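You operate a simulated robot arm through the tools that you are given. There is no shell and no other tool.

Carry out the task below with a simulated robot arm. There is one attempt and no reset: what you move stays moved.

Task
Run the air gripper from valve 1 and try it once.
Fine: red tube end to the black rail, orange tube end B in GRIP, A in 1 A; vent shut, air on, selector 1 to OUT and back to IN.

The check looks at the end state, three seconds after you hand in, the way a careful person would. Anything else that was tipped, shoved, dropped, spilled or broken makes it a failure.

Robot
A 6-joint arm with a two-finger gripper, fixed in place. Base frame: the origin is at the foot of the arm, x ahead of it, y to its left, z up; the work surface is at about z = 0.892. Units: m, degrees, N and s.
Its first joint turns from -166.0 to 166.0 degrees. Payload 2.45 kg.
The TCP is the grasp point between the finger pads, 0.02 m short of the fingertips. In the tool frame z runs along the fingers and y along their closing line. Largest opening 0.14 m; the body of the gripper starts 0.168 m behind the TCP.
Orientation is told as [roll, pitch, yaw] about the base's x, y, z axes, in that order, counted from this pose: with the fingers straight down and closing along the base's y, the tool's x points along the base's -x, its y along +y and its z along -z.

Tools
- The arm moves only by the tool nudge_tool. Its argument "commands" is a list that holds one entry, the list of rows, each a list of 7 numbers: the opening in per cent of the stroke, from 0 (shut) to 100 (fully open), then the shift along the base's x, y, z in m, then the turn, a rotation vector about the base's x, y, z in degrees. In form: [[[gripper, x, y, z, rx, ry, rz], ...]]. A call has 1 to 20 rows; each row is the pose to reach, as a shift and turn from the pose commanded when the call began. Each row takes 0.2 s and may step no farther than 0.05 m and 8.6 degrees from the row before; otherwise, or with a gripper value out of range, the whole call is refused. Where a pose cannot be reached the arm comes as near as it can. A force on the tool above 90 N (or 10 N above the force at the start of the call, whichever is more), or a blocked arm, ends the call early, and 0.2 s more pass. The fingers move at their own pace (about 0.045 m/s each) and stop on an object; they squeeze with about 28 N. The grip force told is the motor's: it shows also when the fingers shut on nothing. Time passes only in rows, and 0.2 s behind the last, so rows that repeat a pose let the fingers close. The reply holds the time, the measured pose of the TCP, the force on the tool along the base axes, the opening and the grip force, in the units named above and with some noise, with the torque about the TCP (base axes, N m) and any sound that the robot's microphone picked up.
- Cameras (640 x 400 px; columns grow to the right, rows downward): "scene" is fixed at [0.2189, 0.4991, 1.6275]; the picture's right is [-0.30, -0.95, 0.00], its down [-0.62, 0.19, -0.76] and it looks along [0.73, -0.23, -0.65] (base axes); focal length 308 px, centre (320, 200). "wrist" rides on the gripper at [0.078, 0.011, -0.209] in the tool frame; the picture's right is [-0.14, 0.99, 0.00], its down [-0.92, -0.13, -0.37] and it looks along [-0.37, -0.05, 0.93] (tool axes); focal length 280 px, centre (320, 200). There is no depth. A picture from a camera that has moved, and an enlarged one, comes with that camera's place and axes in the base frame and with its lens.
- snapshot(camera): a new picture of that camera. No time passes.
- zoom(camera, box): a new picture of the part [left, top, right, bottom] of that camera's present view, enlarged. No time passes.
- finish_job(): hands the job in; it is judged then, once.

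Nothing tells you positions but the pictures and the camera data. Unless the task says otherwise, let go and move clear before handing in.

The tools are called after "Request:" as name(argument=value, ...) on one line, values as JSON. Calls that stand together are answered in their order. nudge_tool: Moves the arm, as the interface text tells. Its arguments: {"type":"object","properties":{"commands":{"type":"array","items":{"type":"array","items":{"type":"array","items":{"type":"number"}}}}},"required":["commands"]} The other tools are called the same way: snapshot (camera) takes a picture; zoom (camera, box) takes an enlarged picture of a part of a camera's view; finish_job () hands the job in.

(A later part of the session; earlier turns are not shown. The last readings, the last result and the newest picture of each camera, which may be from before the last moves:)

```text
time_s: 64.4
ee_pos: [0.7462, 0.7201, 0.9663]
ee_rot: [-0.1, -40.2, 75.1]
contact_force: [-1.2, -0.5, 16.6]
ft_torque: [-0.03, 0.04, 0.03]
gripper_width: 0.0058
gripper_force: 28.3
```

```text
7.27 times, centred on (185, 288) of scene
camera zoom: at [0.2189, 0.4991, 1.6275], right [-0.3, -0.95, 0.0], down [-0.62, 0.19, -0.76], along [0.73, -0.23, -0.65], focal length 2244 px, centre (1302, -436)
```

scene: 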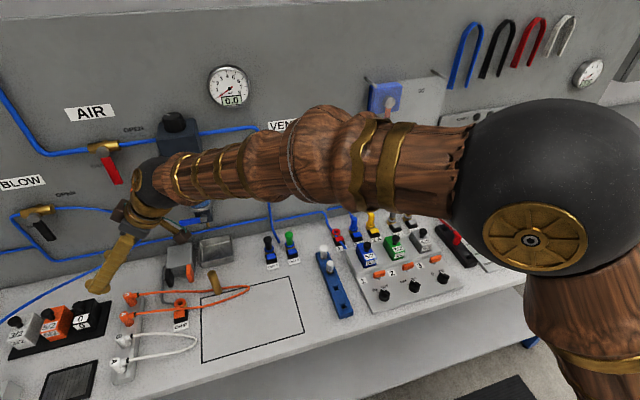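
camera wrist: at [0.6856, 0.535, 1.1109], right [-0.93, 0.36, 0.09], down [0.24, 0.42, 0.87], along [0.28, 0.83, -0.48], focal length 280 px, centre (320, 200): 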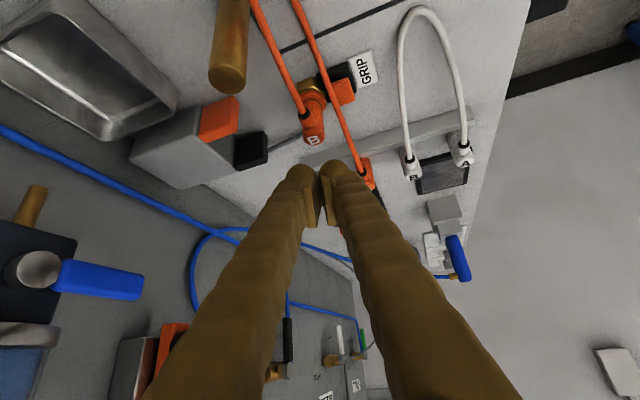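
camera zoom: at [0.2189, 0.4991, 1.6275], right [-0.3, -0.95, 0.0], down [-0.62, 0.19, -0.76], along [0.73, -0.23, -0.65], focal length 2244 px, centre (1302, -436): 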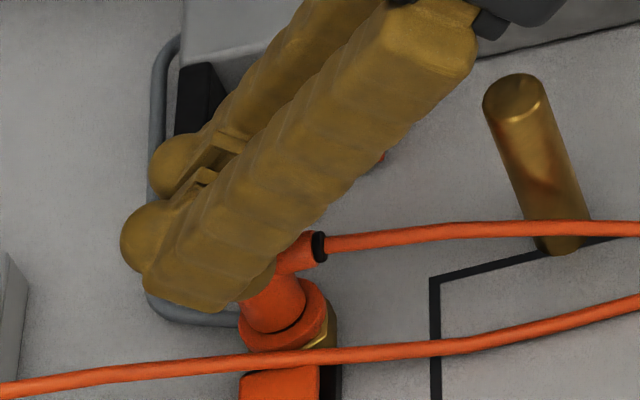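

The two domed tips are wedging apart on the plug top. I'll shift about 7 mm so a single fingertip presses on the centre.

Request:
nudge_tool(commands=[[[0, 0, 0, 0.012, 0, 0, 0], [0, 0.0068, -0.0018, 0.012, 0, 0, 0], [0, 0.0068, -0.0018, 0.004, 0, 0, 0], [0, 0.0068, -0.0018, 0.0, 0, 0, 0]]])

Request:
nudge_tool(commands=[[[0, 0, 0, -0.002, 0, 0, 0], [0, 0, 0, -0.003, 0, 0, 0]]])

Request:
zoom(camera="wrist", box=[260, 110, 380, 200])

```text
time_s: 65.4
ee_pos: [0.7527, 0.7175, 0.9674]
ee_rot: [-0.1, -40.1, 75.0]
contact_force: [-1.2, -0.7, 10.6]
ft_torque: [-0.02, 0.13, 0.03]
gripper_width: 0.0
gripper_force: 28.4
```

```text
time_s: 66.0
ee_pos: [0.7521, 0.718, 0.9666]
ee_rot: [-0.1, -40.3, 75.0]
contact_force: [-3.5, -2.6, 44.9]
ft_torque: [-0.06, 0.52, 0.03]
gripper_width: 0.0001
gripper_force: 27.7
```

```text
4.44 times, centred on (320, 155) of wrist
camera zoom: at [0.6916, 0.5327, 1.0753], right [-0.93, 0.36, 0.09], down [0.24, 0.42, 0.88], along [0.28, 0.84, -0.47], focal length 1246 px, centre (320, 400)
```

zoom: 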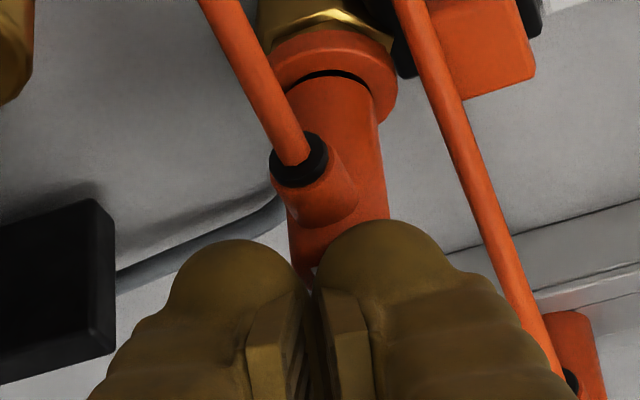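

Request:
nudge_tool(commands=[[[0, 0, 0, -0.001, 0, 0, 0], [0, 0, 0, -0.002, 0, 0, 0]]])

Request:
zoom(camera="wrist", box=[260, 110, 380, 200])

```text
time_s: 66.6
ee_pos: [0.7515, 0.7175, 0.9666]
ee_rot: [-0.2, -40.3, 75.0]
contact_force: [-3.8, -2.2, 76.6]
ft_torque: [-0.06, 0.78, 0.03]
gripper_width: 0.0061
gripper_force: 27.4
```

```text
4.44 times, centred on (320, 155) of wrist
camera zoom: at [0.6913, 0.5328, 1.0737], right [-0.93, 0.36, 0.09], down [0.24, 0.42, 0.88], along [0.28, 0.84, -0.47], focal length 1246 px, centre (320, 400)
```

zoom: 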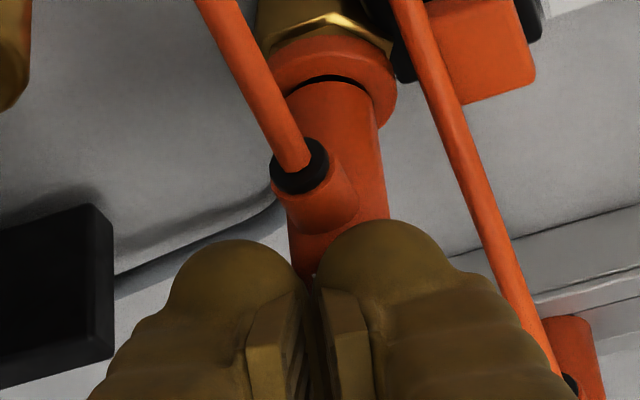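

It holds at 77 N with no motion, so B looks bottomed out even though I heard no click. I'll lift off and compare its height with a plug that is already seated.

Request:
nudge_tool(commands=[[[0, 0, 0, 0.004, 0, 0, 0], [0, 0, -0.01, 0.03, 0, 0, 0], [0, -0.01, -0.03, 0.06, 0, 0, 0], [0, -0.02, -0.07, 0.08, 0, 0, 0], [0, -0.03, -0.11, 0.1, 0, 0, 0], [0, -0.03, -0.15, 0.12, 0, 0, 0]]])

Request:
zoom(camera="scene", box=[150, 270, 220, 325])

Request:
zoom(camera="scene", box=[320, 200, 390, 255])

Request:
snapshot(camera="wrist")

Request:
snapshot(camera="scene")

```text
time_s: 68.0
ee_pos: [0.7231, 0.5693, 1.0806]
ee_rot: [0.1, -40.0, 74.8]
contact_force: [1.0, -0.2, -1.5]
ft_torque: [0.04, -0.02, -0.02]
gripper_width: 0.0
gripper_force: 28.4
```

```text
7.27 times, centred on (185, 298) of scene
camera zoom: at [0.2189, 0.4991, 1.6275], right [-0.3, -0.95, 0.0], down [-0.62, 0.19, -0.76], along [0.73, -0.23, -0.65], focal length 2244 px, centre (1302, -509)
```

zoom: 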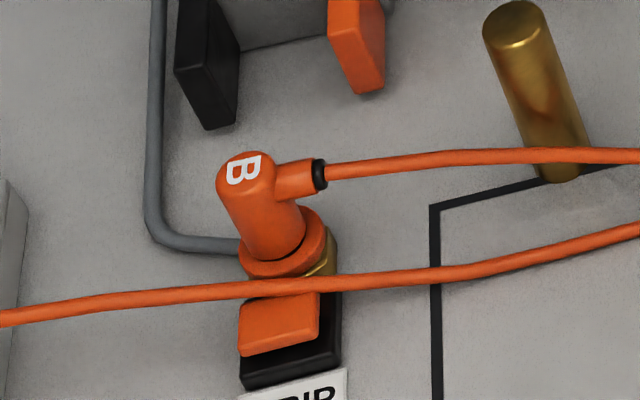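

```text
7.27 times, centred on (355, 228) of scene
camera zoom: at [0.2189, 0.4991, 1.6275], right [-0.3, -0.95, 0.0], down [-0.62, 0.19, -0.76], along [0.73, -0.23, -0.65], focal length 2244 px, centre (66, 0)
```

zoom: 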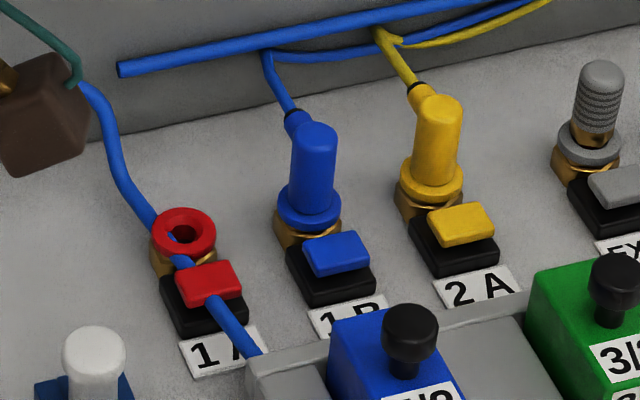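

```text
taken
camera wrist: at [0.6621, 0.3836, 1.1893], right [-0.93, 0.36, 0.09], down [0.25, 0.42, 0.87], along [0.28, 0.83, -0.48], focal length 280 px, centre (320, 200)
```

wrist: 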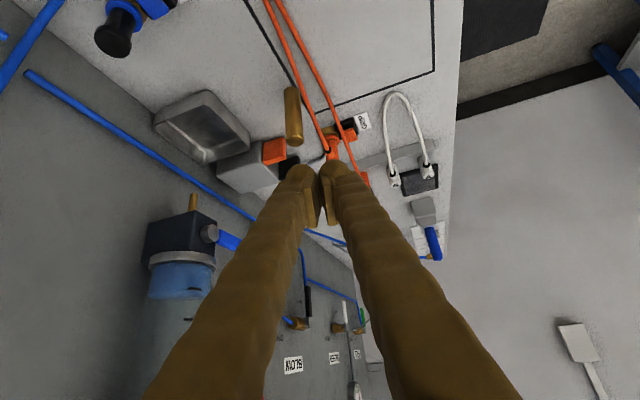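

```text
taken
```

scene: 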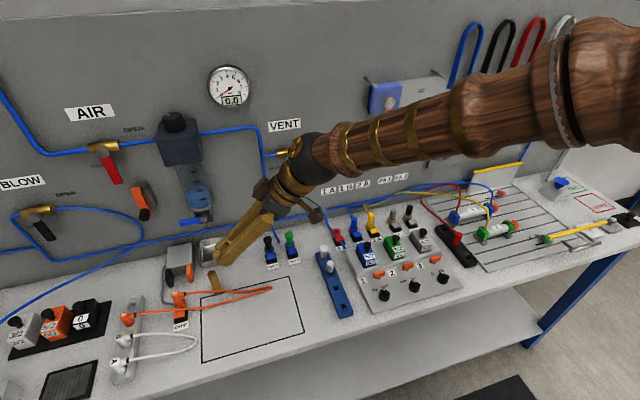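

The gap line and a slight lean suggest B isn't quite seated, and the torque reading shows I pressed about 4 mm off its axis. I'll go back and press directly over the axis.

Request:
nudge_tool(commands=[[[0, 0.01, 0.04, -0.01, 0, 0, 0], [0, 0.02, 0.08, -0.03, 0, 0, 0], [0, 0.03, 0.12, -0.05, 0, 0, 0], [0, 0.0331, 0.1493, -0.07, 0, 0, 0], [0, 0.0331, 0.1493, -0.0948, 0, 0, 0], [0, 0.0331, 0.1493, -0.108, 0, 0, 0]]])

Request:
zoom(camera="wrist", box=[260, 110, 380, 200])

Request:
nudge_tool(commands=[[[0, 0, 0, -0.003, 0, 0, 0], [0, 0, 0, -0.006, 0, 0, 0]]])

```text
time_s: 69.4
ee_pos: [0.7552, 0.7179, 0.9743]
ee_rot: [0.0, -40.2, 75.0]
contact_force: [0.2, -0.3, -0.3]
ft_torque: [-0.02, 0.03, -0.02]
gripper_width: 0.0
gripper_force: 28.3
```

```text
4.44 times, centred on (320, 155) of wrist
camera zoom: at [0.6945, 0.533, 1.0834], right [-0.93, 0.36, 0.09], down [0.24, 0.42, 0.87], along [0.28, 0.83, -0.48], focal length 1246 px, centre (320, 400)
```

zoom: 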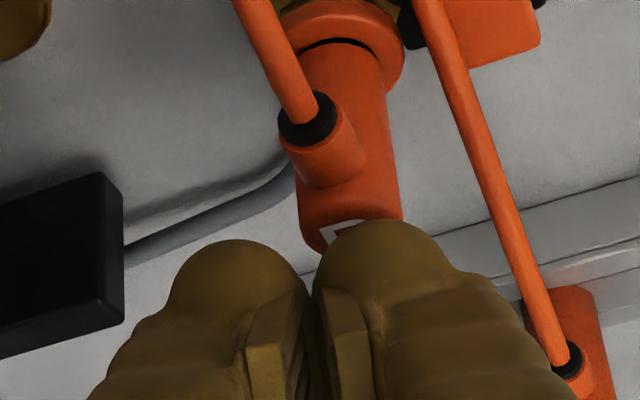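

```text
time_s: 70.0
ee_pos: [0.7552, 0.7172, 0.9678]
ee_rot: [0.0, -40.2, 75.0]
contact_force: [-0.7, -0.7, 4.7]
ft_torque: [0.02, 0.05, -0.01]
gripper_width: 0.0
gripper_force: 28.3
```

Request:
nudge_tool(commands=[[[0, 0, 0, -0.001, 0, 0, 0], [0, 0, 0, -0.002, 0, 0, 0]]])

Request:
nudge_tool(commands=[[[0, 0, 0, -0.001, 0, 0, 0], [0, 0, 0, -0.002, 0, 0, 0]]])

Request:
zoom(camera="wrist", box=[260, 110, 380, 200])

```text
time_s: 70.6
ee_pos: [0.7562, 0.7178, 0.9654]
ee_rot: [-0.1, -40.2, 75.0]
contact_force: [-1.1, -0.1, 26.7]
ft_torque: [0.0, 0.3, -0.01]
gripper_width: 0.0003
gripper_force: 27.9
```

```text
time_s: 71.2
ee_pos: [0.756, 0.7171, 0.9661]
ee_rot: [0.0, -40.2, 75.0]
contact_force: [-0.8, -1.4, 50.5]
ft_torque: [-0.04, 0.52, 0.03]
gripper_width: 0.0
gripper_force: 28.0
```

```text
4.44 times, centred on (320, 155) of wrist
camera zoom: at [0.695, 0.5318, 1.0749], right [-0.93, 0.36, 0.09], down [0.24, 0.42, 0.88], along [0.28, 0.84, -0.47], focal length 1246 px, centre (320, 400)
```

zoom: 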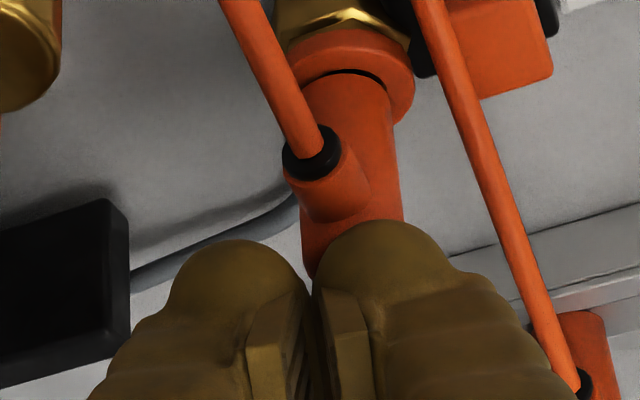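

The press is now centred and 50 N gives no motion or sound. It may already be held, so I'll re-grip B and test with a light upward pull.

Request:
nudge_tool(commands=[[[0, 0, 0, 0.005, 0, 0, 0], [0, 0, 0, 0.03, 0, 0, 0], [10, -0.005, 0.001, 0.035, 0, 0, 0], [20, -0.0099, 0.0015, 0.035, 0, 0, 0], [32, -0.0099, 0.0015, 0.035, 0, 0, 0], [32, -0.0099, 0.0015, 0.02, 0, 0, 0], [32, -0.0099, 0.0015, -0.005, 0, 0, 0], [32, -0.0099, 0.0015, -0.023, 0, 0, 0], [15, -0.0099, 0.0015, -0.023, 0, 0, 0], [0, -0.0099, 0.0015, -0.023, 0, 0, 0], [0, -0.0099, 0.0015, -0.023, 0, 0, 0], [0, -0.0099, 0.0015, -0.023, 0, 0, 0]]])

Request:
nudge_tool(commands=[[[0, 0, 0, 0.001, 0, 0, 0], [0, 0, 0, 0.002, 0, 0, 0]]])

Request:
zoom(camera="wrist", box=[260, 110, 380, 200])

```text
time_s: 73.8
ee_pos: [0.7455, 0.7192, 0.9392]
ee_rot: [0.0, -40.1, 75.1]
contact_force: [0.5, 0.8, -1.9]
ft_torque: [0.03, -0.03, 0.0]
gripper_width: 0.018
gripper_force: 28.4
```

```text
time_s: 74.4
ee_pos: [0.7447, 0.719, 0.9402]
ee_rot: [0.1, -40.0, 74.9]
contact_force: [4.4, 7.3, -18.5]
ft_torque: [0.38, -0.17, 0.0]
gripper_width: 0.0179
gripper_force: 27.7
```

```text
4.44 times, centred on (320, 155) of wrist
camera zoom: at [0.6851, 0.534, 1.0506], right [-0.93, 0.36, 0.09], down [0.25, 0.42, 0.87], along [0.28, 0.83, -0.48], focal length 1246 px, centre (320, 400)
```

zoom: 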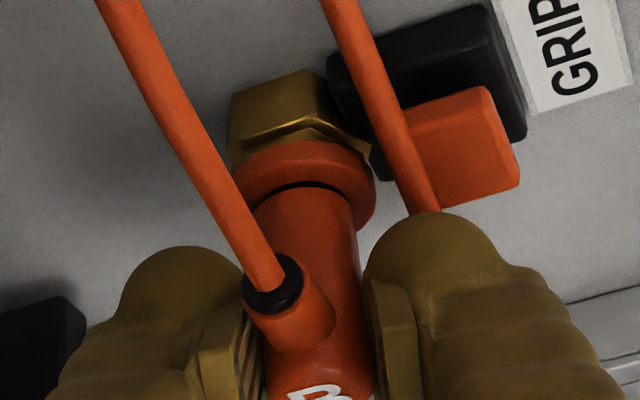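

The plug resists a 2 mm pull with 18 N, so B is latched in GRIP. I'll relax, let go and move over to end A.

Request:
nudge_tool(commands=[[[0, 0, 0, -0.002, 0, 0, 0], [15, 0, 0, -0.002, 0, 0, 0], [25, 0, 0, -0.002, 0, 0, 0], [32, 0, 0, -0.002, 0, 0, 0], [32, 0, 0, 0.02, 0, 0, 0], [32, 0, 0, 0.055, 0, 0, 0], [32, 0, 0, 0.09, 0, 0, 0], [32, -0.007, 0.04, 0.09, 0, 0, 0], [32, -0.015, 0.08, 0.09, 0, 0, 0], [32, -0.0231, 0.114, 0.09, 0, 0, 0], [32, -0.0231, 0.114, 0.07, 0, 0, 0], [32, -0.0231, 0.114, 0.04, 0, 0, 0], [32, -0.0231, 0.114, 0.04, 0, 0, 0]]])

Request:
zoom(camera="wrist", box=[240, 80, 400, 200])

Request:
zoom(camera="scene", box=[70, 230, 290, 350])

```text
time_s: 77.2
ee_pos: [0.7226, 0.8319, 0.9826]
ee_rot: [-0.1, -40.1, 75.0]
contact_force: [0.1, 0.0, -0.5]
ft_torque: [0.01, 0.02, -0.03]
gripper_width: 0.0447
gripper_force: 0.2
```

```text
3.33 times, centred on (320, 140) of wrist
camera zoom: at [0.6616, 0.647, 1.0924], right [-0.93, 0.36, 0.09], down [0.24, 0.42, 0.87], along [0.28, 0.83, -0.48], focal length 935 px, centre (320, 400)
```

zoom: 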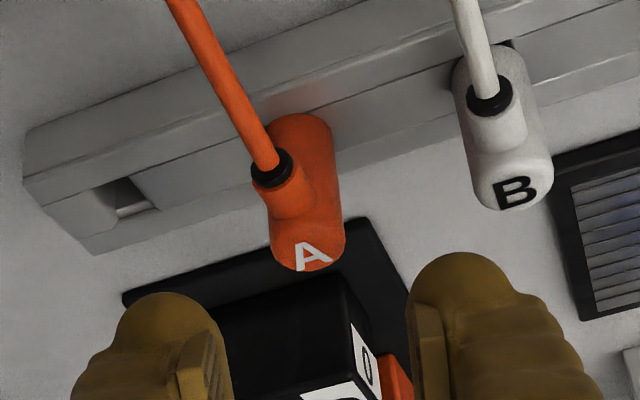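

```text
2.91 times, centred on (180, 290) of scene
camera zoom: at [0.2189, 0.4991, 1.6275], right [-0.3, -0.95, 0.0], down [-0.62, 0.19, -0.76], along [0.73, -0.23, -0.65], focal length 898 px, centre (727, -62)
```

zoom: 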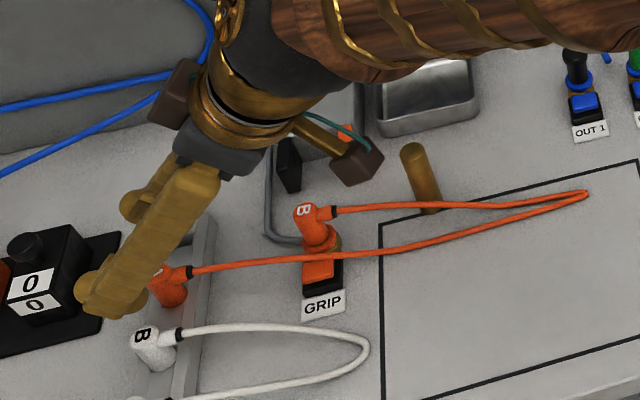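

A is at about (0.722, 0.830). I'll lower and grip it.

Request:
nudge_tool(commands=[[[32, -0.0005, -0.001, -0.02, 0, 0, 0], [32, -0.0005, -0.001, -0.035, 0, 0, 0], [32, -0.0005, -0.001, -0.046, 0, 0, 0], [32, -0.0005, -0.001, -0.046, 0, 0, 0], [15, -0.0005, -0.001, -0.046, 0, 0, 0], [0, -0.0005, -0.001, -0.046, 0, 0, 0], [0, -0.0005, -0.001, -0.046, 0, 0, 0], [0, -0.0005, -0.001, -0.046, 0, 0, 0]]])

Request:
nudge_tool(commands=[[[0, 0, 0, 0.005, 0, 0, 0], [0, 0, 0, 0.02, 0, 0, 0], [0, 0, 0, 0.05, 0, 0, 0], [0, 0, 0, 0.08, 0, 0, 0]]])

Request:
snapshot(camera="wrist")

Request:
zoom(camera="scene", box=[70, 200, 290, 350])

```text
time_s: 79.0
ee_pos: [0.7217, 0.8301, 0.937]
ee_rot: [0.1, -40.2, 75.0]
contact_force: [-0.6, -1.4, 0.1]
ft_torque: [-0.04, -0.03, -0.01]
gripper_width: 0.0179
gripper_force: 28.3
```

```text
time_s: 80.0
ee_pos: [0.7192, 0.8295, 1.0181]
ee_rot: [0.0, -40.0, 75.0]
contact_force: [-0.1, 0.6, -0.3]
ft_torque: [0.01, 0.0, 0.0]
gripper_width: 0.018
gripper_force: 28.5
```

```text
taken
camera wrist: at [0.6597, 0.645, 1.1271], right [-0.93, 0.36, 0.09], down [0.25, 0.42, 0.87], along [0.28, 0.83, -0.48], focal length 280 px, centre (320, 200)
```

wrist: 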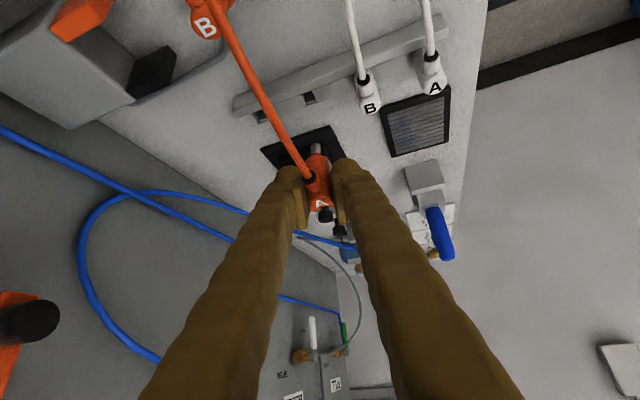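

```text
2.67 times, centred on (180, 275) of scene
camera zoom: at [0.2189, 0.4991, 1.6275], right [-0.3, -0.95, 0.0], down [-0.62, 0.19, -0.76], along [0.73, -0.23, -0.65], focal length 823 px, centre (693, 0)
```

zoom: 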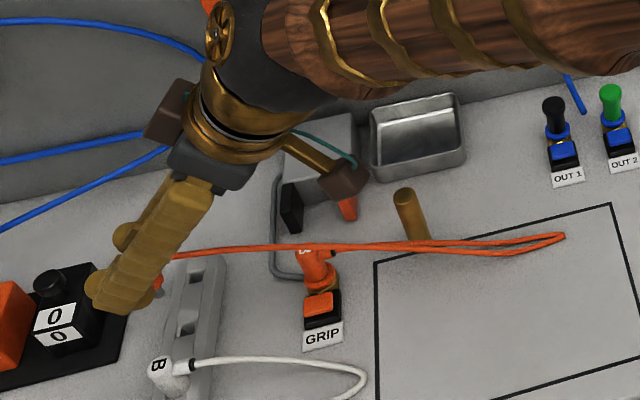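

I have A. I'll raise it and carry it over to 1A while yawing the tool back by 75°, so it ends up leaning toward the panel with the plug still upright.

Request:
nudge_tool(commands=[[[0, 0, 0, 0.035, 0, 0, 0], [0, 0, -0.01, 0.065, 0, 0, 0], [0, 0.005, -0.05, 0.07, 0, 0, -5], [0, 0.01, -0.09, 0.07, 0, 0, -10], [0, 0.015, -0.13, 0.07, 0, 0, -15], [0, 0.02, -0.17, 0.07, 0, 0, -20], [0, 0.025, -0.21, 0.07, 0, 0, -25], [0, 0.03, -0.25, 0.07, 0, 0, -30], [0, 0.035, -0.29, 0.07, 0, 0, -36], [0, 0.04, -0.33, 0.07, 0, 0, -42], [0, 0.045, -0.37, 0.07, 0, 0, -48], [0, 0.05, -0.41, 0.07, 0, 0, -54], [0, 0.055, -0.45, 0.07, 0, 0, -60], [0, 0.06, -0.49, 0.07, 0, 0, -65], [0, 0.065, -0.53, 0.07, 0, 0, -70], [0, 0.07, -0.565, 0.07, 0, 0, -75], [0, 0.078, -0.587, 0.065, 0, 0, -75], [0, 0.078, -0.587, 0.065, 0, 0, -75]]])

Request:
snapshot(camera="wrist")

Request:
snapshot(camera="scene")

```text
time_s: 83.8
ee_pos: [0.7991, 0.245, 1.0784]
ee_rot: [-0.1, -40.0, -0.1]
contact_force: [0.4, 0.4, -0.9]
ft_torque: [-0.04, 0.01, 0.01]
gripper_width: 0.0177
gripper_force: 27.7
```

```text
taken
camera wrist: at [0.6053, 0.2555, 1.1881], right [0.11, 0.99, 0.09], down [0.47, -0.13, 0.87], along [0.88, -0.05, -0.48], focal length 280 px, centre (320, 200)
```

wrist: 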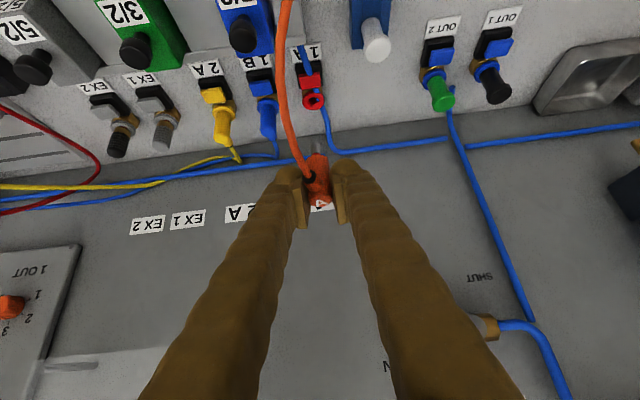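

```text
taken
```

scene: 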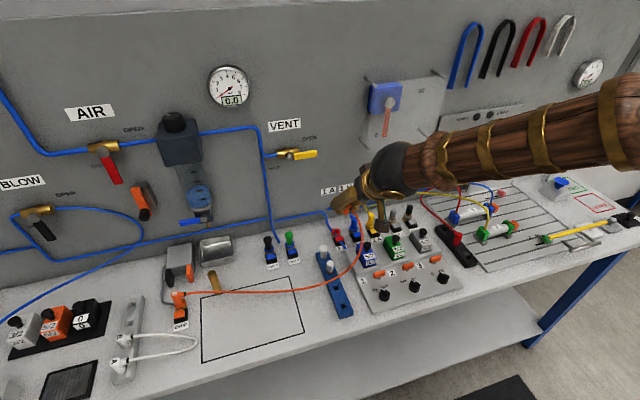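

The dowel is still upright and A hangs vertical. I'll move over the 1A hole and measure its position from close up.

Request:
nudge_tool(commands=[[[0, 0.03, 0, -0.03, 0, 0, 0], [0, 0.05, 0, -0.05, 0, 0, 0], [0, 0.065, 0, -0.065, 0, 0, 0], [0, 0.065, 0, -0.075, 0, 0, 0], [0, 0.065, 0, -0.075, 0, 0, 0]]])

Request:
zoom(camera="wrist", box=[240, 60, 400, 180])

Request:
zoom(camera="scene", box=[300, 190, 400, 265])

```text
time_s: 85.0
ee_pos: [0.8634, 0.2451, 1.0051]
ee_rot: [0.0, -40.2, 0.0]
contact_force: [0.7, 0.9, 0.6]
ft_torque: [-0.01, 0.01, -0.03]
gripper_width: 0.0178
gripper_force: 27.9
```

```text
3.33 times, centred on (320, 120) of wrist
camera zoom: at [0.6691, 0.2552, 1.1151], right [0.11, 0.99, 0.09], down [0.47, -0.13, 0.87], along [0.88, -0.05, -0.48], focal length 935 px, centre (320, 467)
```

zoom: 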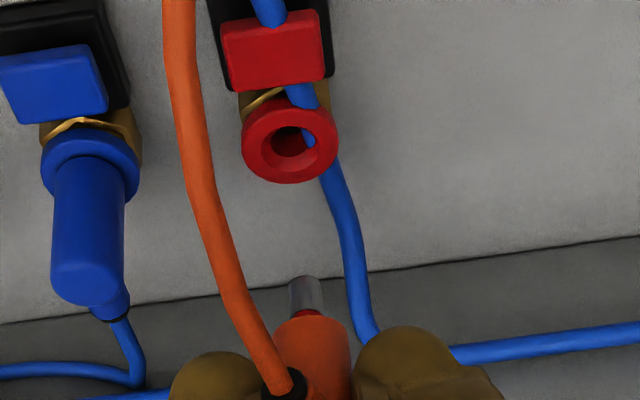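

```text
5.33 times, centred on (350, 228) of scene
camera zoom: at [0.2189, 0.4991, 1.6275], right [-0.3, -0.95, 0.0], down [-0.62, 0.19, -0.76], along [0.73, -0.23, -0.65], focal length 1646 px, centre (160, 53)
```

zoom: 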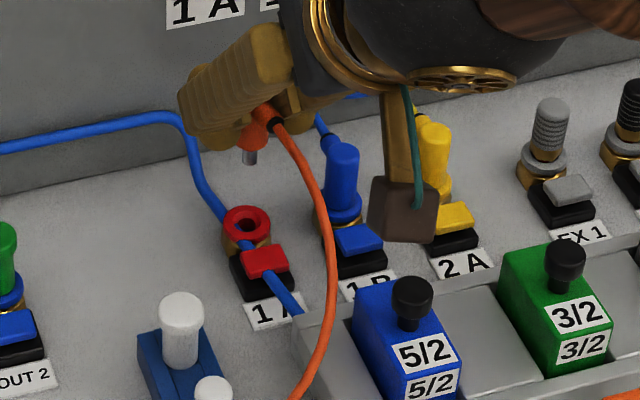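

Request:
nudge_tool(commands=[[[0, 0.001, 0, -0.02, 0, 0, 0], [0, 0.001, 0, -0.035, 0, 0, 0], [0, 0.001, 0, -0.045, 0, 0, 0], [0, 0.001, 0, -0.045, 0, 0, 0]]])

Request:
zoom(camera="wrist", box=[260, 110, 380, 200])

Request:
zoom(camera="scene", box=[300, 190, 400, 265])

```text
time_s: 86.0
ee_pos: [0.8653, 0.2454, 0.9611]
ee_rot: [-0.1, -40.1, 0.0]
contact_force: [0.0, 0.2, -1.1]
ft_torque: [-0.03, 0.01, -0.01]
gripper_width: 0.0176
gripper_force: 27.6
```

```text
4.44 times, centred on (320, 155) of wrist
camera zoom: at [0.6716, 0.2565, 1.0706], right [0.11, 0.99, 0.09], down [0.47, -0.13, 0.87], along [0.88, -0.05, -0.48], focal length 1246 px, centre (320, 400)
```

zoom: 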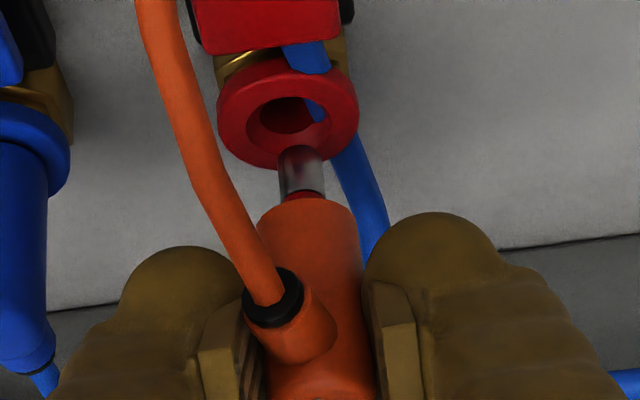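

```text
5.33 times, centred on (350, 228) of scene
camera zoom: at [0.2189, 0.4991, 1.6275], right [-0.3, -0.95, 0.0], down [-0.62, 0.19, -0.76], along [0.73, -0.23, -0.65], focal length 1646 px, centre (160, 53)
```

zoom: 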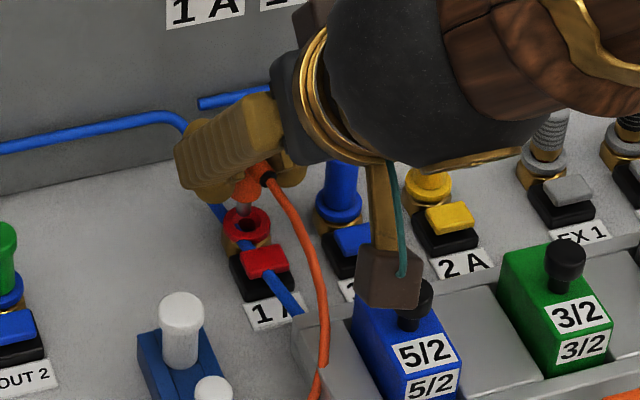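

Using the successful GRIP insertion as a reference, I'm aligned in x and about 1 mm off in y. I'll correct that and lower in steps.

Request:
nudge_tool(commands=[[[0, 0, -0.001, -0.006, 0, 0, 0], [0, 0, -0.001, -0.011, 0, 0, 0], [0, 0, -0.001, -0.011, 0, 0, 0]]])

Request:
zoom(camera="wrist", box=[260, 110, 380, 200])

```text
time_s: 86.8
ee_pos: [0.8646, 0.2444, 0.9469]
ee_rot: [-0.1, -39.9, 0.0]
contact_force: [0.2, -0.7, -0.6]
ft_torque: [-0.01, -0.04, 0.01]
gripper_width: 0.0179
gripper_force: 28.0
```

```text
4.44 times, centred on (320, 155) of wrist
camera zoom: at [0.6716, 0.2546, 1.0577], right [0.11, 0.99, 0.09], down [0.47, -0.13, 0.87], along [0.88, -0.05, -0.48], focal length 1246 px, centre (320, 400)
```

zoom: 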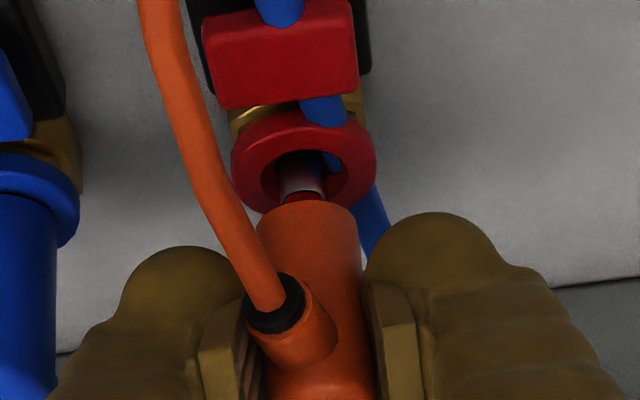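

It is well centred, so I'll keep lowering in steps.

Request:
nudge_tool(commands=[[[0, 0, 0, -0.004, 0, 0, 0], [0, 0, 0, -0.004, 0, 0, 0]]])

Request:
nudge_tool(commands=[[[0, 0, 0, -0.004, 0, 0, 0], [0, 0, 0, -0.004, 0, 0, 0]]])

Request:
nudge_tool(commands=[[[0, 0, 0, -0.003, 0, 0, 0], [0, 0, 0, -0.003, 0, 0, 0]]])

Request:
zoom(camera="wrist", box=[260, 110, 380, 200])

```text
time_s: 87.4
ee_pos: [0.8652, 0.2435, 0.9458]
ee_rot: [0.0, -40.0, 0.0]
contact_force: [-3.8, 0.0, 0.4]
ft_torque: [-0.01, 0.17, 0.01]
gripper_width: 0.0178
gripper_force: 27.9
```

```text
time_s: 88.0
ee_pos: [0.8657, 0.2442, 0.9405]
ee_rot: [0.0, -40.1, 0.0]
contact_force: [-3.5, 0.0, 0.6]
ft_torque: [0.0, 0.09, 0.0]
gripper_width: 0.0178
gripper_force: 28.3
```

```text
time_s: 88.6
ee_pos: [0.8659, 0.2454, 0.939]
ee_rot: [-0.1, -40.0, 0.1]
contact_force: [-13.5, 0.8, 5.9]
ft_torque: [0.05, 0.47, -0.01]
gripper_width: 0.0177
gripper_force: 27.8
```

```text
4.44 times, centred on (320, 155) of wrist
camera zoom: at [0.6718, 0.255, 1.0485], right [0.11, 0.99, 0.09], down [0.47, -0.13, 0.87], along [0.88, -0.05, -0.48], focal length 1246 px, centre (320, 400)
```

zoom: 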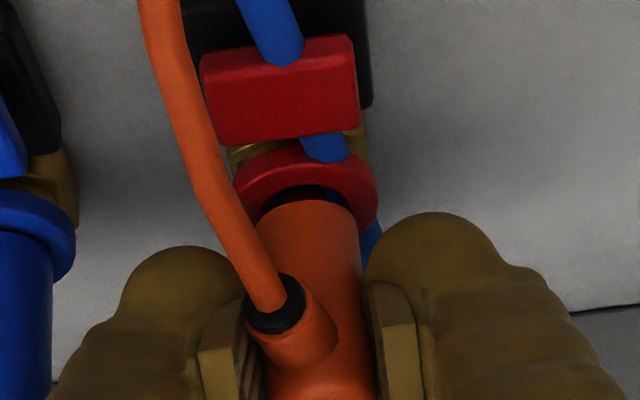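

There is a side force of −13 N in x, so the hole is slightly toward −x. I'll shift 1–2 mm that way.

Request:
nudge_tool(commands=[[[0, -0.001, 0, 0, 0, 0, 0], [0, -0.0015, 0, 0, 0, 0, 0]]])

Request:
nudge_tool(commands=[[[0, 0, 0, -0.001, 0, 0, 0], [0, 0, 0, -0.002, 0, 0, 0]]])

```text
time_s: 89.2
ee_pos: [0.8651, 0.2436, 0.9394]
ee_rot: [0.0, -40.1, 0.1]
contact_force: [1.3, -0.2, 2.3]
ft_torque: [0.04, -0.08, 0.0]
gripper_width: 0.0175
gripper_force: 28.0
```

```text
time_s: 89.8
ee_pos: [0.8644, 0.2438, 0.9372]
ee_rot: [0.0, -40.1, 0.1]
contact_force: [-2.5, 2.4, 15.0]
ft_torque: [0.09, 0.15, 0.02]
gripper_width: 0.0179
gripper_force: 27.5
```

Request:
nudge_tool(commands=[[[0, 0, 0, -0.001, 0, 0, 0], [0, 0, 0, -0.001, 0, 0, 0]]])

Request:
nudge_tool(commands=[[[0, 0, 0, -0.001, 0, 0, 0], [0, 0, 0, -0.001, 0, 0, 0]]])

Request:
zoom(camera="wrist", box=[260, 110, 380, 200])

```text
time_s: 90.4
ee_pos: [0.8639, 0.2438, 0.9366]
ee_rot: [0.1, -40.2, 0.0]
contact_force: [0.3, -0.9, 29.1]
ft_torque: [0.03, -0.05, 0.0]
gripper_width: 0.0178
gripper_force: 28.1
```

```text
time_s: 91.0
ee_pos: [0.8641, 0.2441, 0.9346]
ee_rot: [0.0, -40.0, 0.1]
contact_force: [8.6, 0.5, 24.9]
ft_torque: [0.06, -0.45, -0.02]
gripper_width: 0.0179
gripper_force: 28.1
```

```text
4.44 times, centred on (320, 155) of wrist
camera zoom: at [0.6704, 0.2545, 1.0446], right [0.11, 0.99, 0.09], down [0.47, -0.13, 0.88], along [0.88, -0.05, -0.48], focal length 1246 px, centre (320, 400)
```

zoom: 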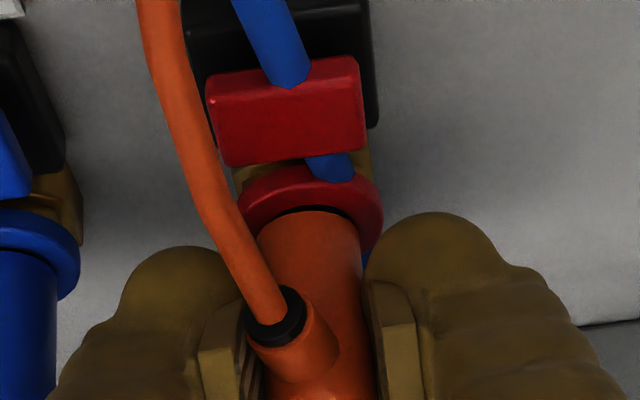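

It looks the same as B did when seated. I'll test with a small upward pull.

Request:
nudge_tool(commands=[[[0, 0, 0, 0.002, 0, 0, 0], [0, 0, 0, 0.004, 0, 0, 0], [0, 0, 0, 0.004, 0, 0, 0]]])

Request:
zoom(camera="wrist", box=[260, 110, 380, 200])

```text
time_s: 91.8
ee_pos: [0.8624, 0.2454, 0.9355]
ee_rot: [-0.1, -39.8, 0.1]
contact_force: [-2.9, 0.5, -25.5]
ft_torque: [-0.01, 0.28, -0.04]
gripper_width: 0.0182
gripper_force: 27.9
```

```text
4.44 times, centred on (320, 155) of wrist
camera zoom: at [0.6692, 0.2547, 1.0467], right [0.11, 0.99, 0.09], down [0.47, -0.13, 0.87], along [0.88, -0.05, -0.48], focal length 1246 px, centre (320, 400)
```

zoom: 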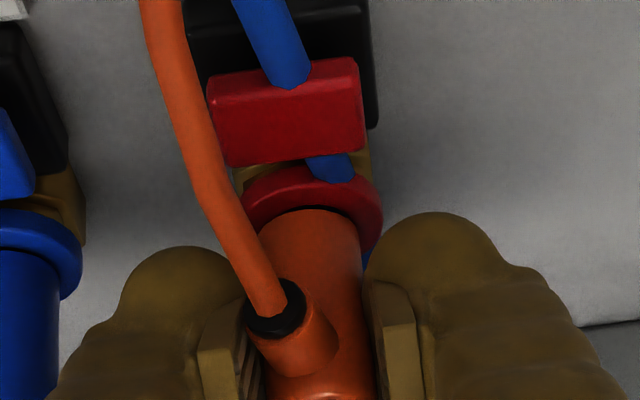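

A is latched in 1A, since it held against 25 N. I'll let go, back away, and look at the vent and air valves on the panel.

Request:
nudge_tool(commands=[[[0, 0, 0, -0.003, 0, 0, 0], [15, 0, 0, -0.003, 0, 0, 0], [25, 0, 0, -0.003, 0, 0, 0], [32, 0, 0, -0.003, 0, 0, 0], [32, 0, 0, 0.02, 0, 0, 0], [32, 0, 0, 0.05, 0, 0, 0], [32, 0, 0, 0.09, 0, 0, 0], [32, -0.03, 0, 0.12, 0, 0, 0], [32, -0.06, 0, 0.15, 0, 0, 0], [32, -0.1, 0, 0.17, 0, 0, 0], [32, -0.14, 0, 0.19, 0, 0, 0], [32, -0.18, 0, 0.21, 0, 0, 0], [32, -0.18, 0, 0.21, 0, 0, 0]]])

Request:
snapshot(camera="wrist")

Request:
snapshot(camera="scene")

Request:
zoom(camera="scene", box=[60, 90, 340, 220])

Request:
zoom(camera="scene", box=[320, 200, 390, 255])

```text
time_s: 94.6
ee_pos: [0.6835, 0.2443, 1.1512]
ee_rot: [0.0, -40.1, -0.1]
contact_force: [0.5, 0.1, -1.1]
ft_torque: [0.01, 0.0, 0.01]
gripper_width: 0.0449
gripper_force: 0.1
```

```text
taken
camera wrist: at [0.4895, 0.255, 1.2601], right [0.11, 0.99, 0.09], down [0.47, -0.13, 0.87], along [0.88, -0.05, -0.48], focal length 280 px, centre (320, 200)
```

wrist: 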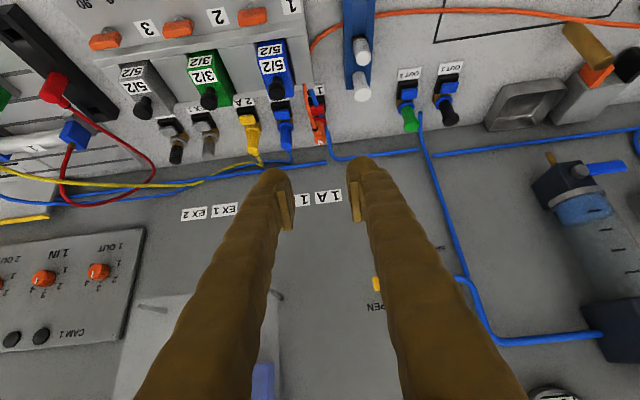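

```text
taken
```

scene: 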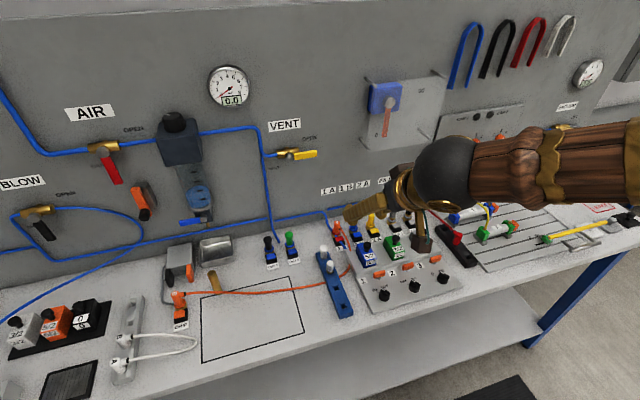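

```text
2.29 times, centred on (200, 155) of scene
camera zoom: at [0.2189, 0.4991, 1.6275], right [-0.3, -0.95, 0.0], down [-0.62, 0.19, -0.76], along [0.73, -0.23, -0.65], focal length 705 px, centre (594, 303)
```

zoom: 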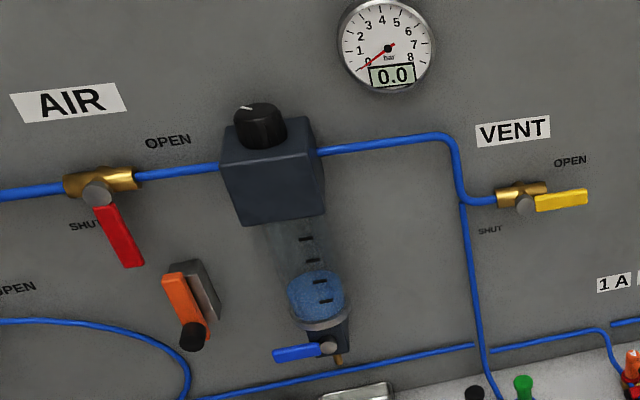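

```text
7.27 times, centred on (355, 228) of scene
camera zoom: at [0.2189, 0.4991, 1.6275], right [-0.3, -0.95, 0.0], down [-0.62, 0.19, -0.76], along [0.73, -0.23, -0.65], focal length 2244 px, centre (66, 0)
```

zoom: 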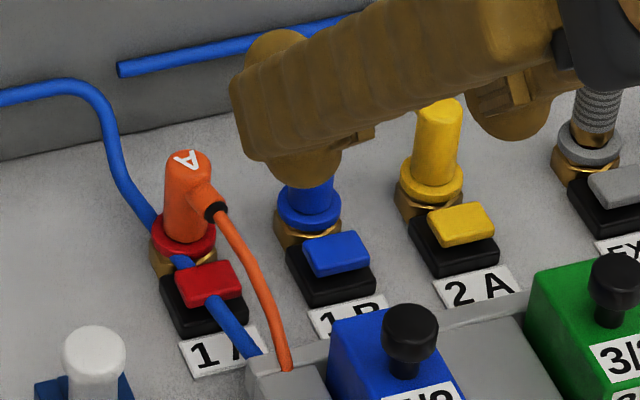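

A is seated in 1A and B in GRIP. Triangulating puts the VENT lever's pivot near (0.91, 0.366, 1.186), with the handle running toward −y to about y=0.29. I'll turn the tool nearly level, open wide for a clear view, and check it.

Request:
nudge_tool(commands=[[[50, 0.0, 0.01, 0.03, 0, -7.5, 0], [70, 0.0, 0.02, 0.06, 0, -15, 0], [90, 0.01, 0.03, 0.09, 0, -22.5, 0], [100, 0.02, 0.04, 0.1, 0, -30, 0], [100, 0.03, 0.045, 0.11, 0, -37.5, 0], [100, 0.03, 0.045, 0.11, 0, -45, 0], [100, 0.03, 0.045, 0.11, 0, -50, 0], [100, 0.03, 0.045, 0.11, 0, -50, 0]]])

Request:
snapshot(camera="wrist")

Request:
snapshot(camera="scene")

```text
time_s: 96.4
ee_pos: [0.7146, 0.288, 1.2582]
ee_rot: [169.7, -89.9, -169.5]
contact_force: [-0.1, -1.0, -0.3]
ft_torque: [0.01, 0.0, 0.0]
gripper_width: 0.14
gripper_force: 0.0
```

```text
taken
camera wrist: at [0.5061, 0.2993, 1.1803], right [0.0, 0.99, 0.14], down [-0.37, -0.13, 0.92], along [0.93, -0.05, 0.37], focal length 280 px, centre (320, 200)
```

wrist: 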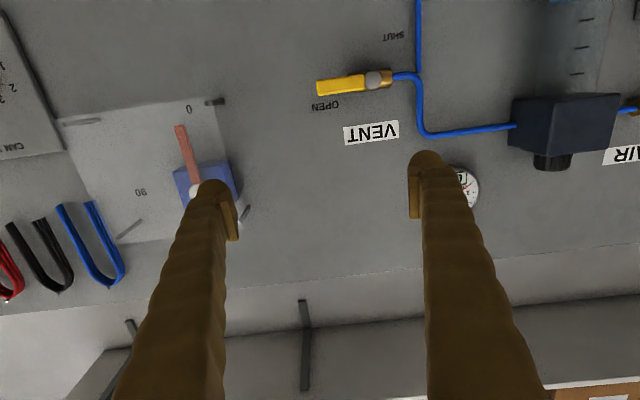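

```text
taken
```

scene: 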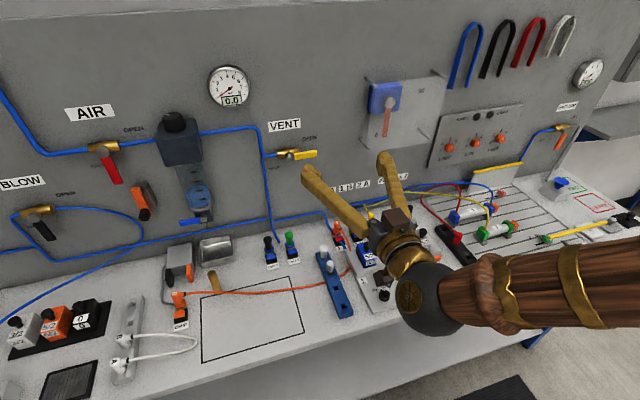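

Request:
zoom(camera="wrist", box=[290, 20, 450, 120])

Request:
zoom(camera="scene", box=[250, 110, 350, 185])

Request:
zoom(camera="scene", box=[60, 95, 160, 220])

```text
4.00 times, centred on (370, 70) of wrist
camera zoom: at [0.5061, 0.2993, 1.1803], right [0.0, 0.99, 0.14], down [-0.37, -0.13, 0.92], along [0.93, -0.05, 0.37], focal length 1122 px, centre (120, 720)
```

zoom: 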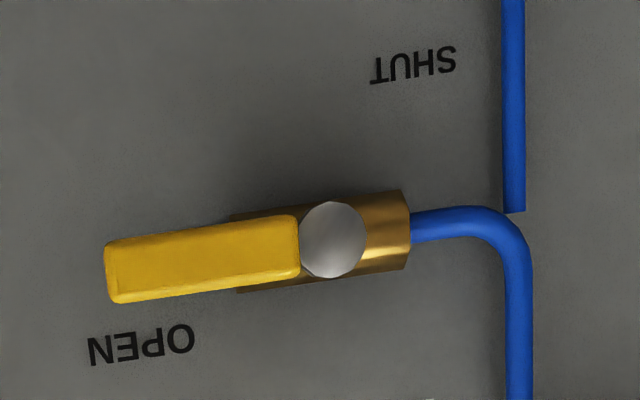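

```text
5.33 times, centred on (300, 148) of scene
camera zoom: at [0.2189, 0.4991, 1.6275], right [-0.3, -0.95, 0.0], down [-0.62, 0.19, -0.76], along [0.73, -0.23, -0.65], focal length 1646 px, centre (427, 480)
```

zoom: 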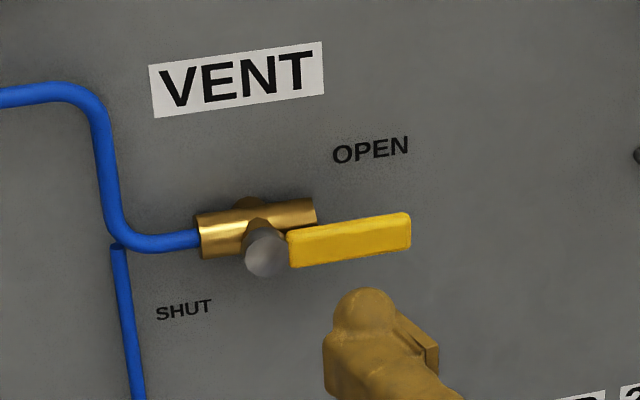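

```text
3.20 times, centred on (110, 158) of scene
camera zoom: at [0.2189, 0.4991, 1.6275], right [-0.3, -0.95, 0.0], down [-0.62, 0.19, -0.76], along [0.73, -0.23, -0.65], focal length 987 px, centre (992, 336)
```

zoom: 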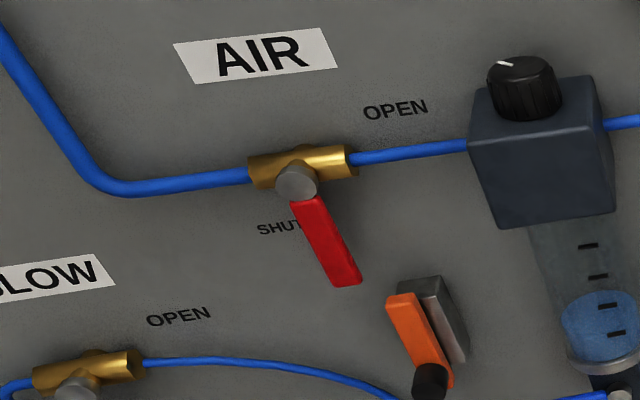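

The VENT lever is about 2 cm tall, lying level from its pivot at (0.907, 0.368, 1.182) to y≈0.29. I'll shut the fingers and place them just above its free end as a peg.

Request:
nudge_tool(commands=[[[60, 0.03, 0.01, -0.005, 0, 0, 0], [30, 0.06, 0.02, -0.01, 0, 0, 0], [0, 0.09, 0.02, -0.01, 0, 0, 0], [0, 0.12, 0.02, -0.015, 0, 0, 0], [0, 0.15, 0.02, -0.02, 0, 0, 0], [0, 0.175, 0.02, -0.022, 0, 0, 0], [0, 0.19, 0.02, -0.022, 0, 0, 0], [0, 0.19, 0.02, -0.022, 0, 0, 0], [0, 0.19, 0.02, -0.022, 0, 0, 0]]])

Request:
snapshot(camera="wrist")

Request:
zoom(camera="scene", box=[250, 100, 370, 190])

```text
time_s: 98.4
ee_pos: [0.9044, 0.3083, 1.2361]
ee_rot: [171.5, -89.9, -171.6]
contact_force: [-0.3, 0.9, 0.1]
ft_torque: [0.03, -0.02, 0.02]
gripper_width: 0.0
gripper_force: 27.7
```

```text
taken
camera wrist: at [0.696, 0.3191, 1.1574], right [0.0, 0.99, 0.14], down [-0.37, -0.13, 0.92], along [0.93, -0.05, 0.37], focal length 280 px, centre (320, 200)
```

wrist: 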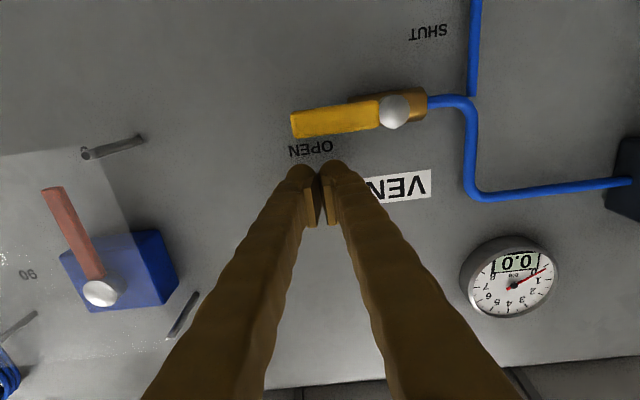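

```text
4.44 times, centred on (310, 145) of scene
camera zoom: at [0.2189, 0.4991, 1.6275], right [-0.3, -0.95, 0.0], down [-0.62, 0.19, -0.76], along [0.73, -0.23, -0.65], focal length 1371 px, centre (364, 444)
```

zoom: 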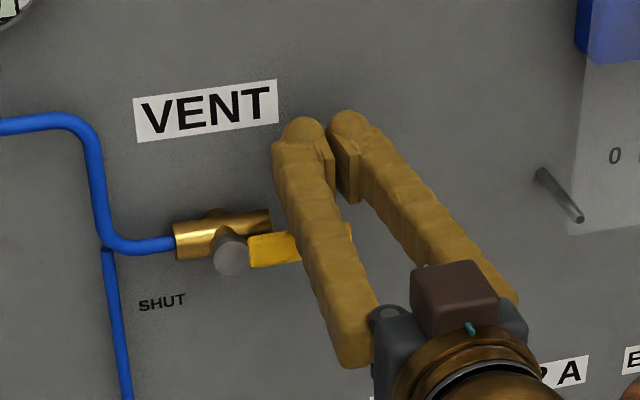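

The peg is above the handle. I'll push it down along the arc in stages, starting with the first third.

Request:
nudge_tool(commands=[[[0, 0, 0, -0.012, 0, 0, 0], [0, 0, 0, -0.0248, 0, 0, 0], [0, 0, -0.0027, -0.033, 0, 0, 0], [0, 0, -0.0055, -0.0413, 0, 0, 0], [0, 0, -0.006, -0.05, 0, 0, 0], [0, 0, -0.0065, -0.0588, 0, 0, 0]]])

Request:
zoom(camera="wrist", box=[220, 60, 480, 240])

```text
time_s: 99.8
ee_pos: [0.9043, 0.3016, 1.1774]
ee_rot: [171.4, -89.9, -171.5]
contact_force: [-0.3, 0.5, -0.5]
ft_torque: [0.02, -0.02, -0.02]
gripper_width: 0.0
gripper_force: 29.6
```

```text
2.22 times, centred on (350, 150) of wrist
camera zoom: at [0.6962, 0.3136, 1.0996], right [0.0, 0.99, 0.14], down [-0.37, -0.13, 0.92], along [0.93, -0.05, 0.37], focal length 623 px, centre (253, 311)
```

zoom: 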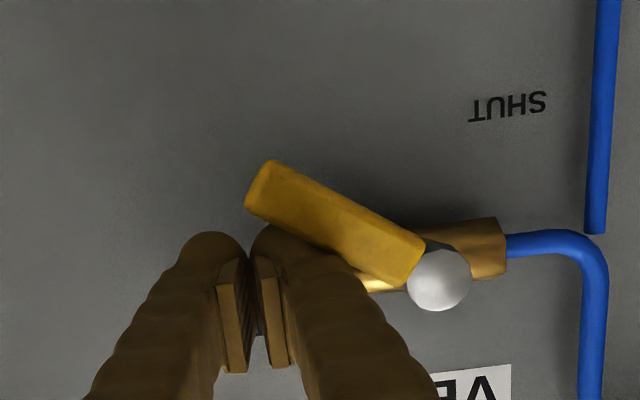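

The lever is turning and already about 35° down. I'll continue along the arc.

Request:
nudge_tool(commands=[[[0, 0, 0.002, -0.008, 0, 0, 0], [0, 0, 0.0035, -0.017, 0, 0, 0], [0, 0, 0.0075, -0.025, 0, 0, 0], [0, 0, 0.0115, -0.0325, 0, 0, 0], [0, 0, 0.017, -0.0395, 0, 0, 0], [0, 0, 0.023, -0.0455, 0, 0, 0], [0, 0, 0.03, -0.0505, 0, 0, 0]]])

Request:
zoom(camera="wrist", box=[220, 60, 480, 240])

Request:
zoom(camera="scene", box=[250, 100, 370, 190])

```text
time_s: 101.4
ee_pos: [0.9043, 0.3329, 1.1272]
ee_rot: [173.2, -89.9, -173.3]
contact_force: [-0.1, -0.1, -0.3]
ft_torque: [-0.01, -0.02, 0.02]
gripper_width: 0.0
gripper_force: 29.6
```

```text
2.22 times, centred on (350, 150) of wrist
camera zoom: at [0.6954, 0.344, 1.0491], right [0.0, 0.99, 0.14], down [-0.37, -0.13, 0.92], along [0.93, -0.05, 0.37], focal length 623 px, centre (253, 311)
```

zoom: 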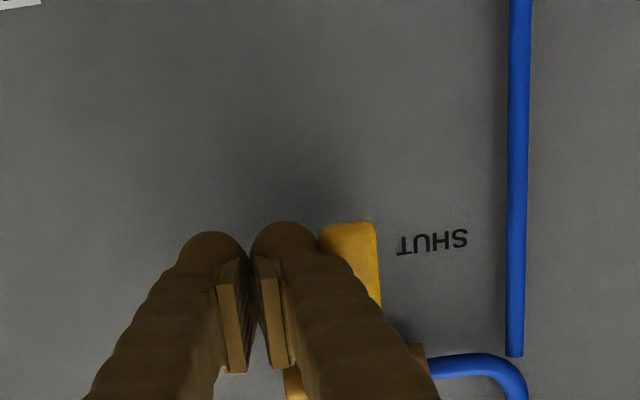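

```text
4.44 times, centred on (310, 145) of scene
camera zoom: at [0.2189, 0.4991, 1.6275], right [-0.3, -0.95, 0.0], down [-0.62, 0.19, -0.76], along [0.73, -0.23, -0.65], focal length 1371 px, centre (364, 444)
```

zoom: 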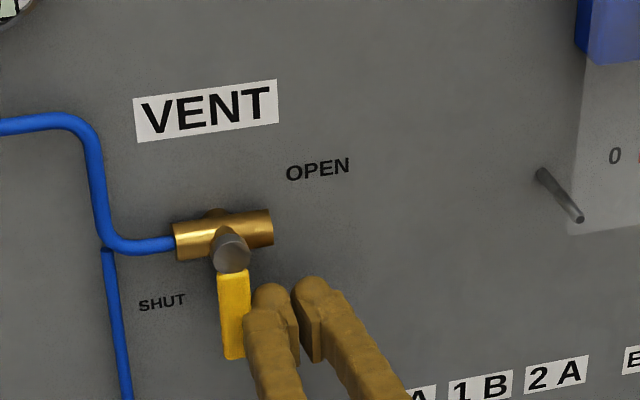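

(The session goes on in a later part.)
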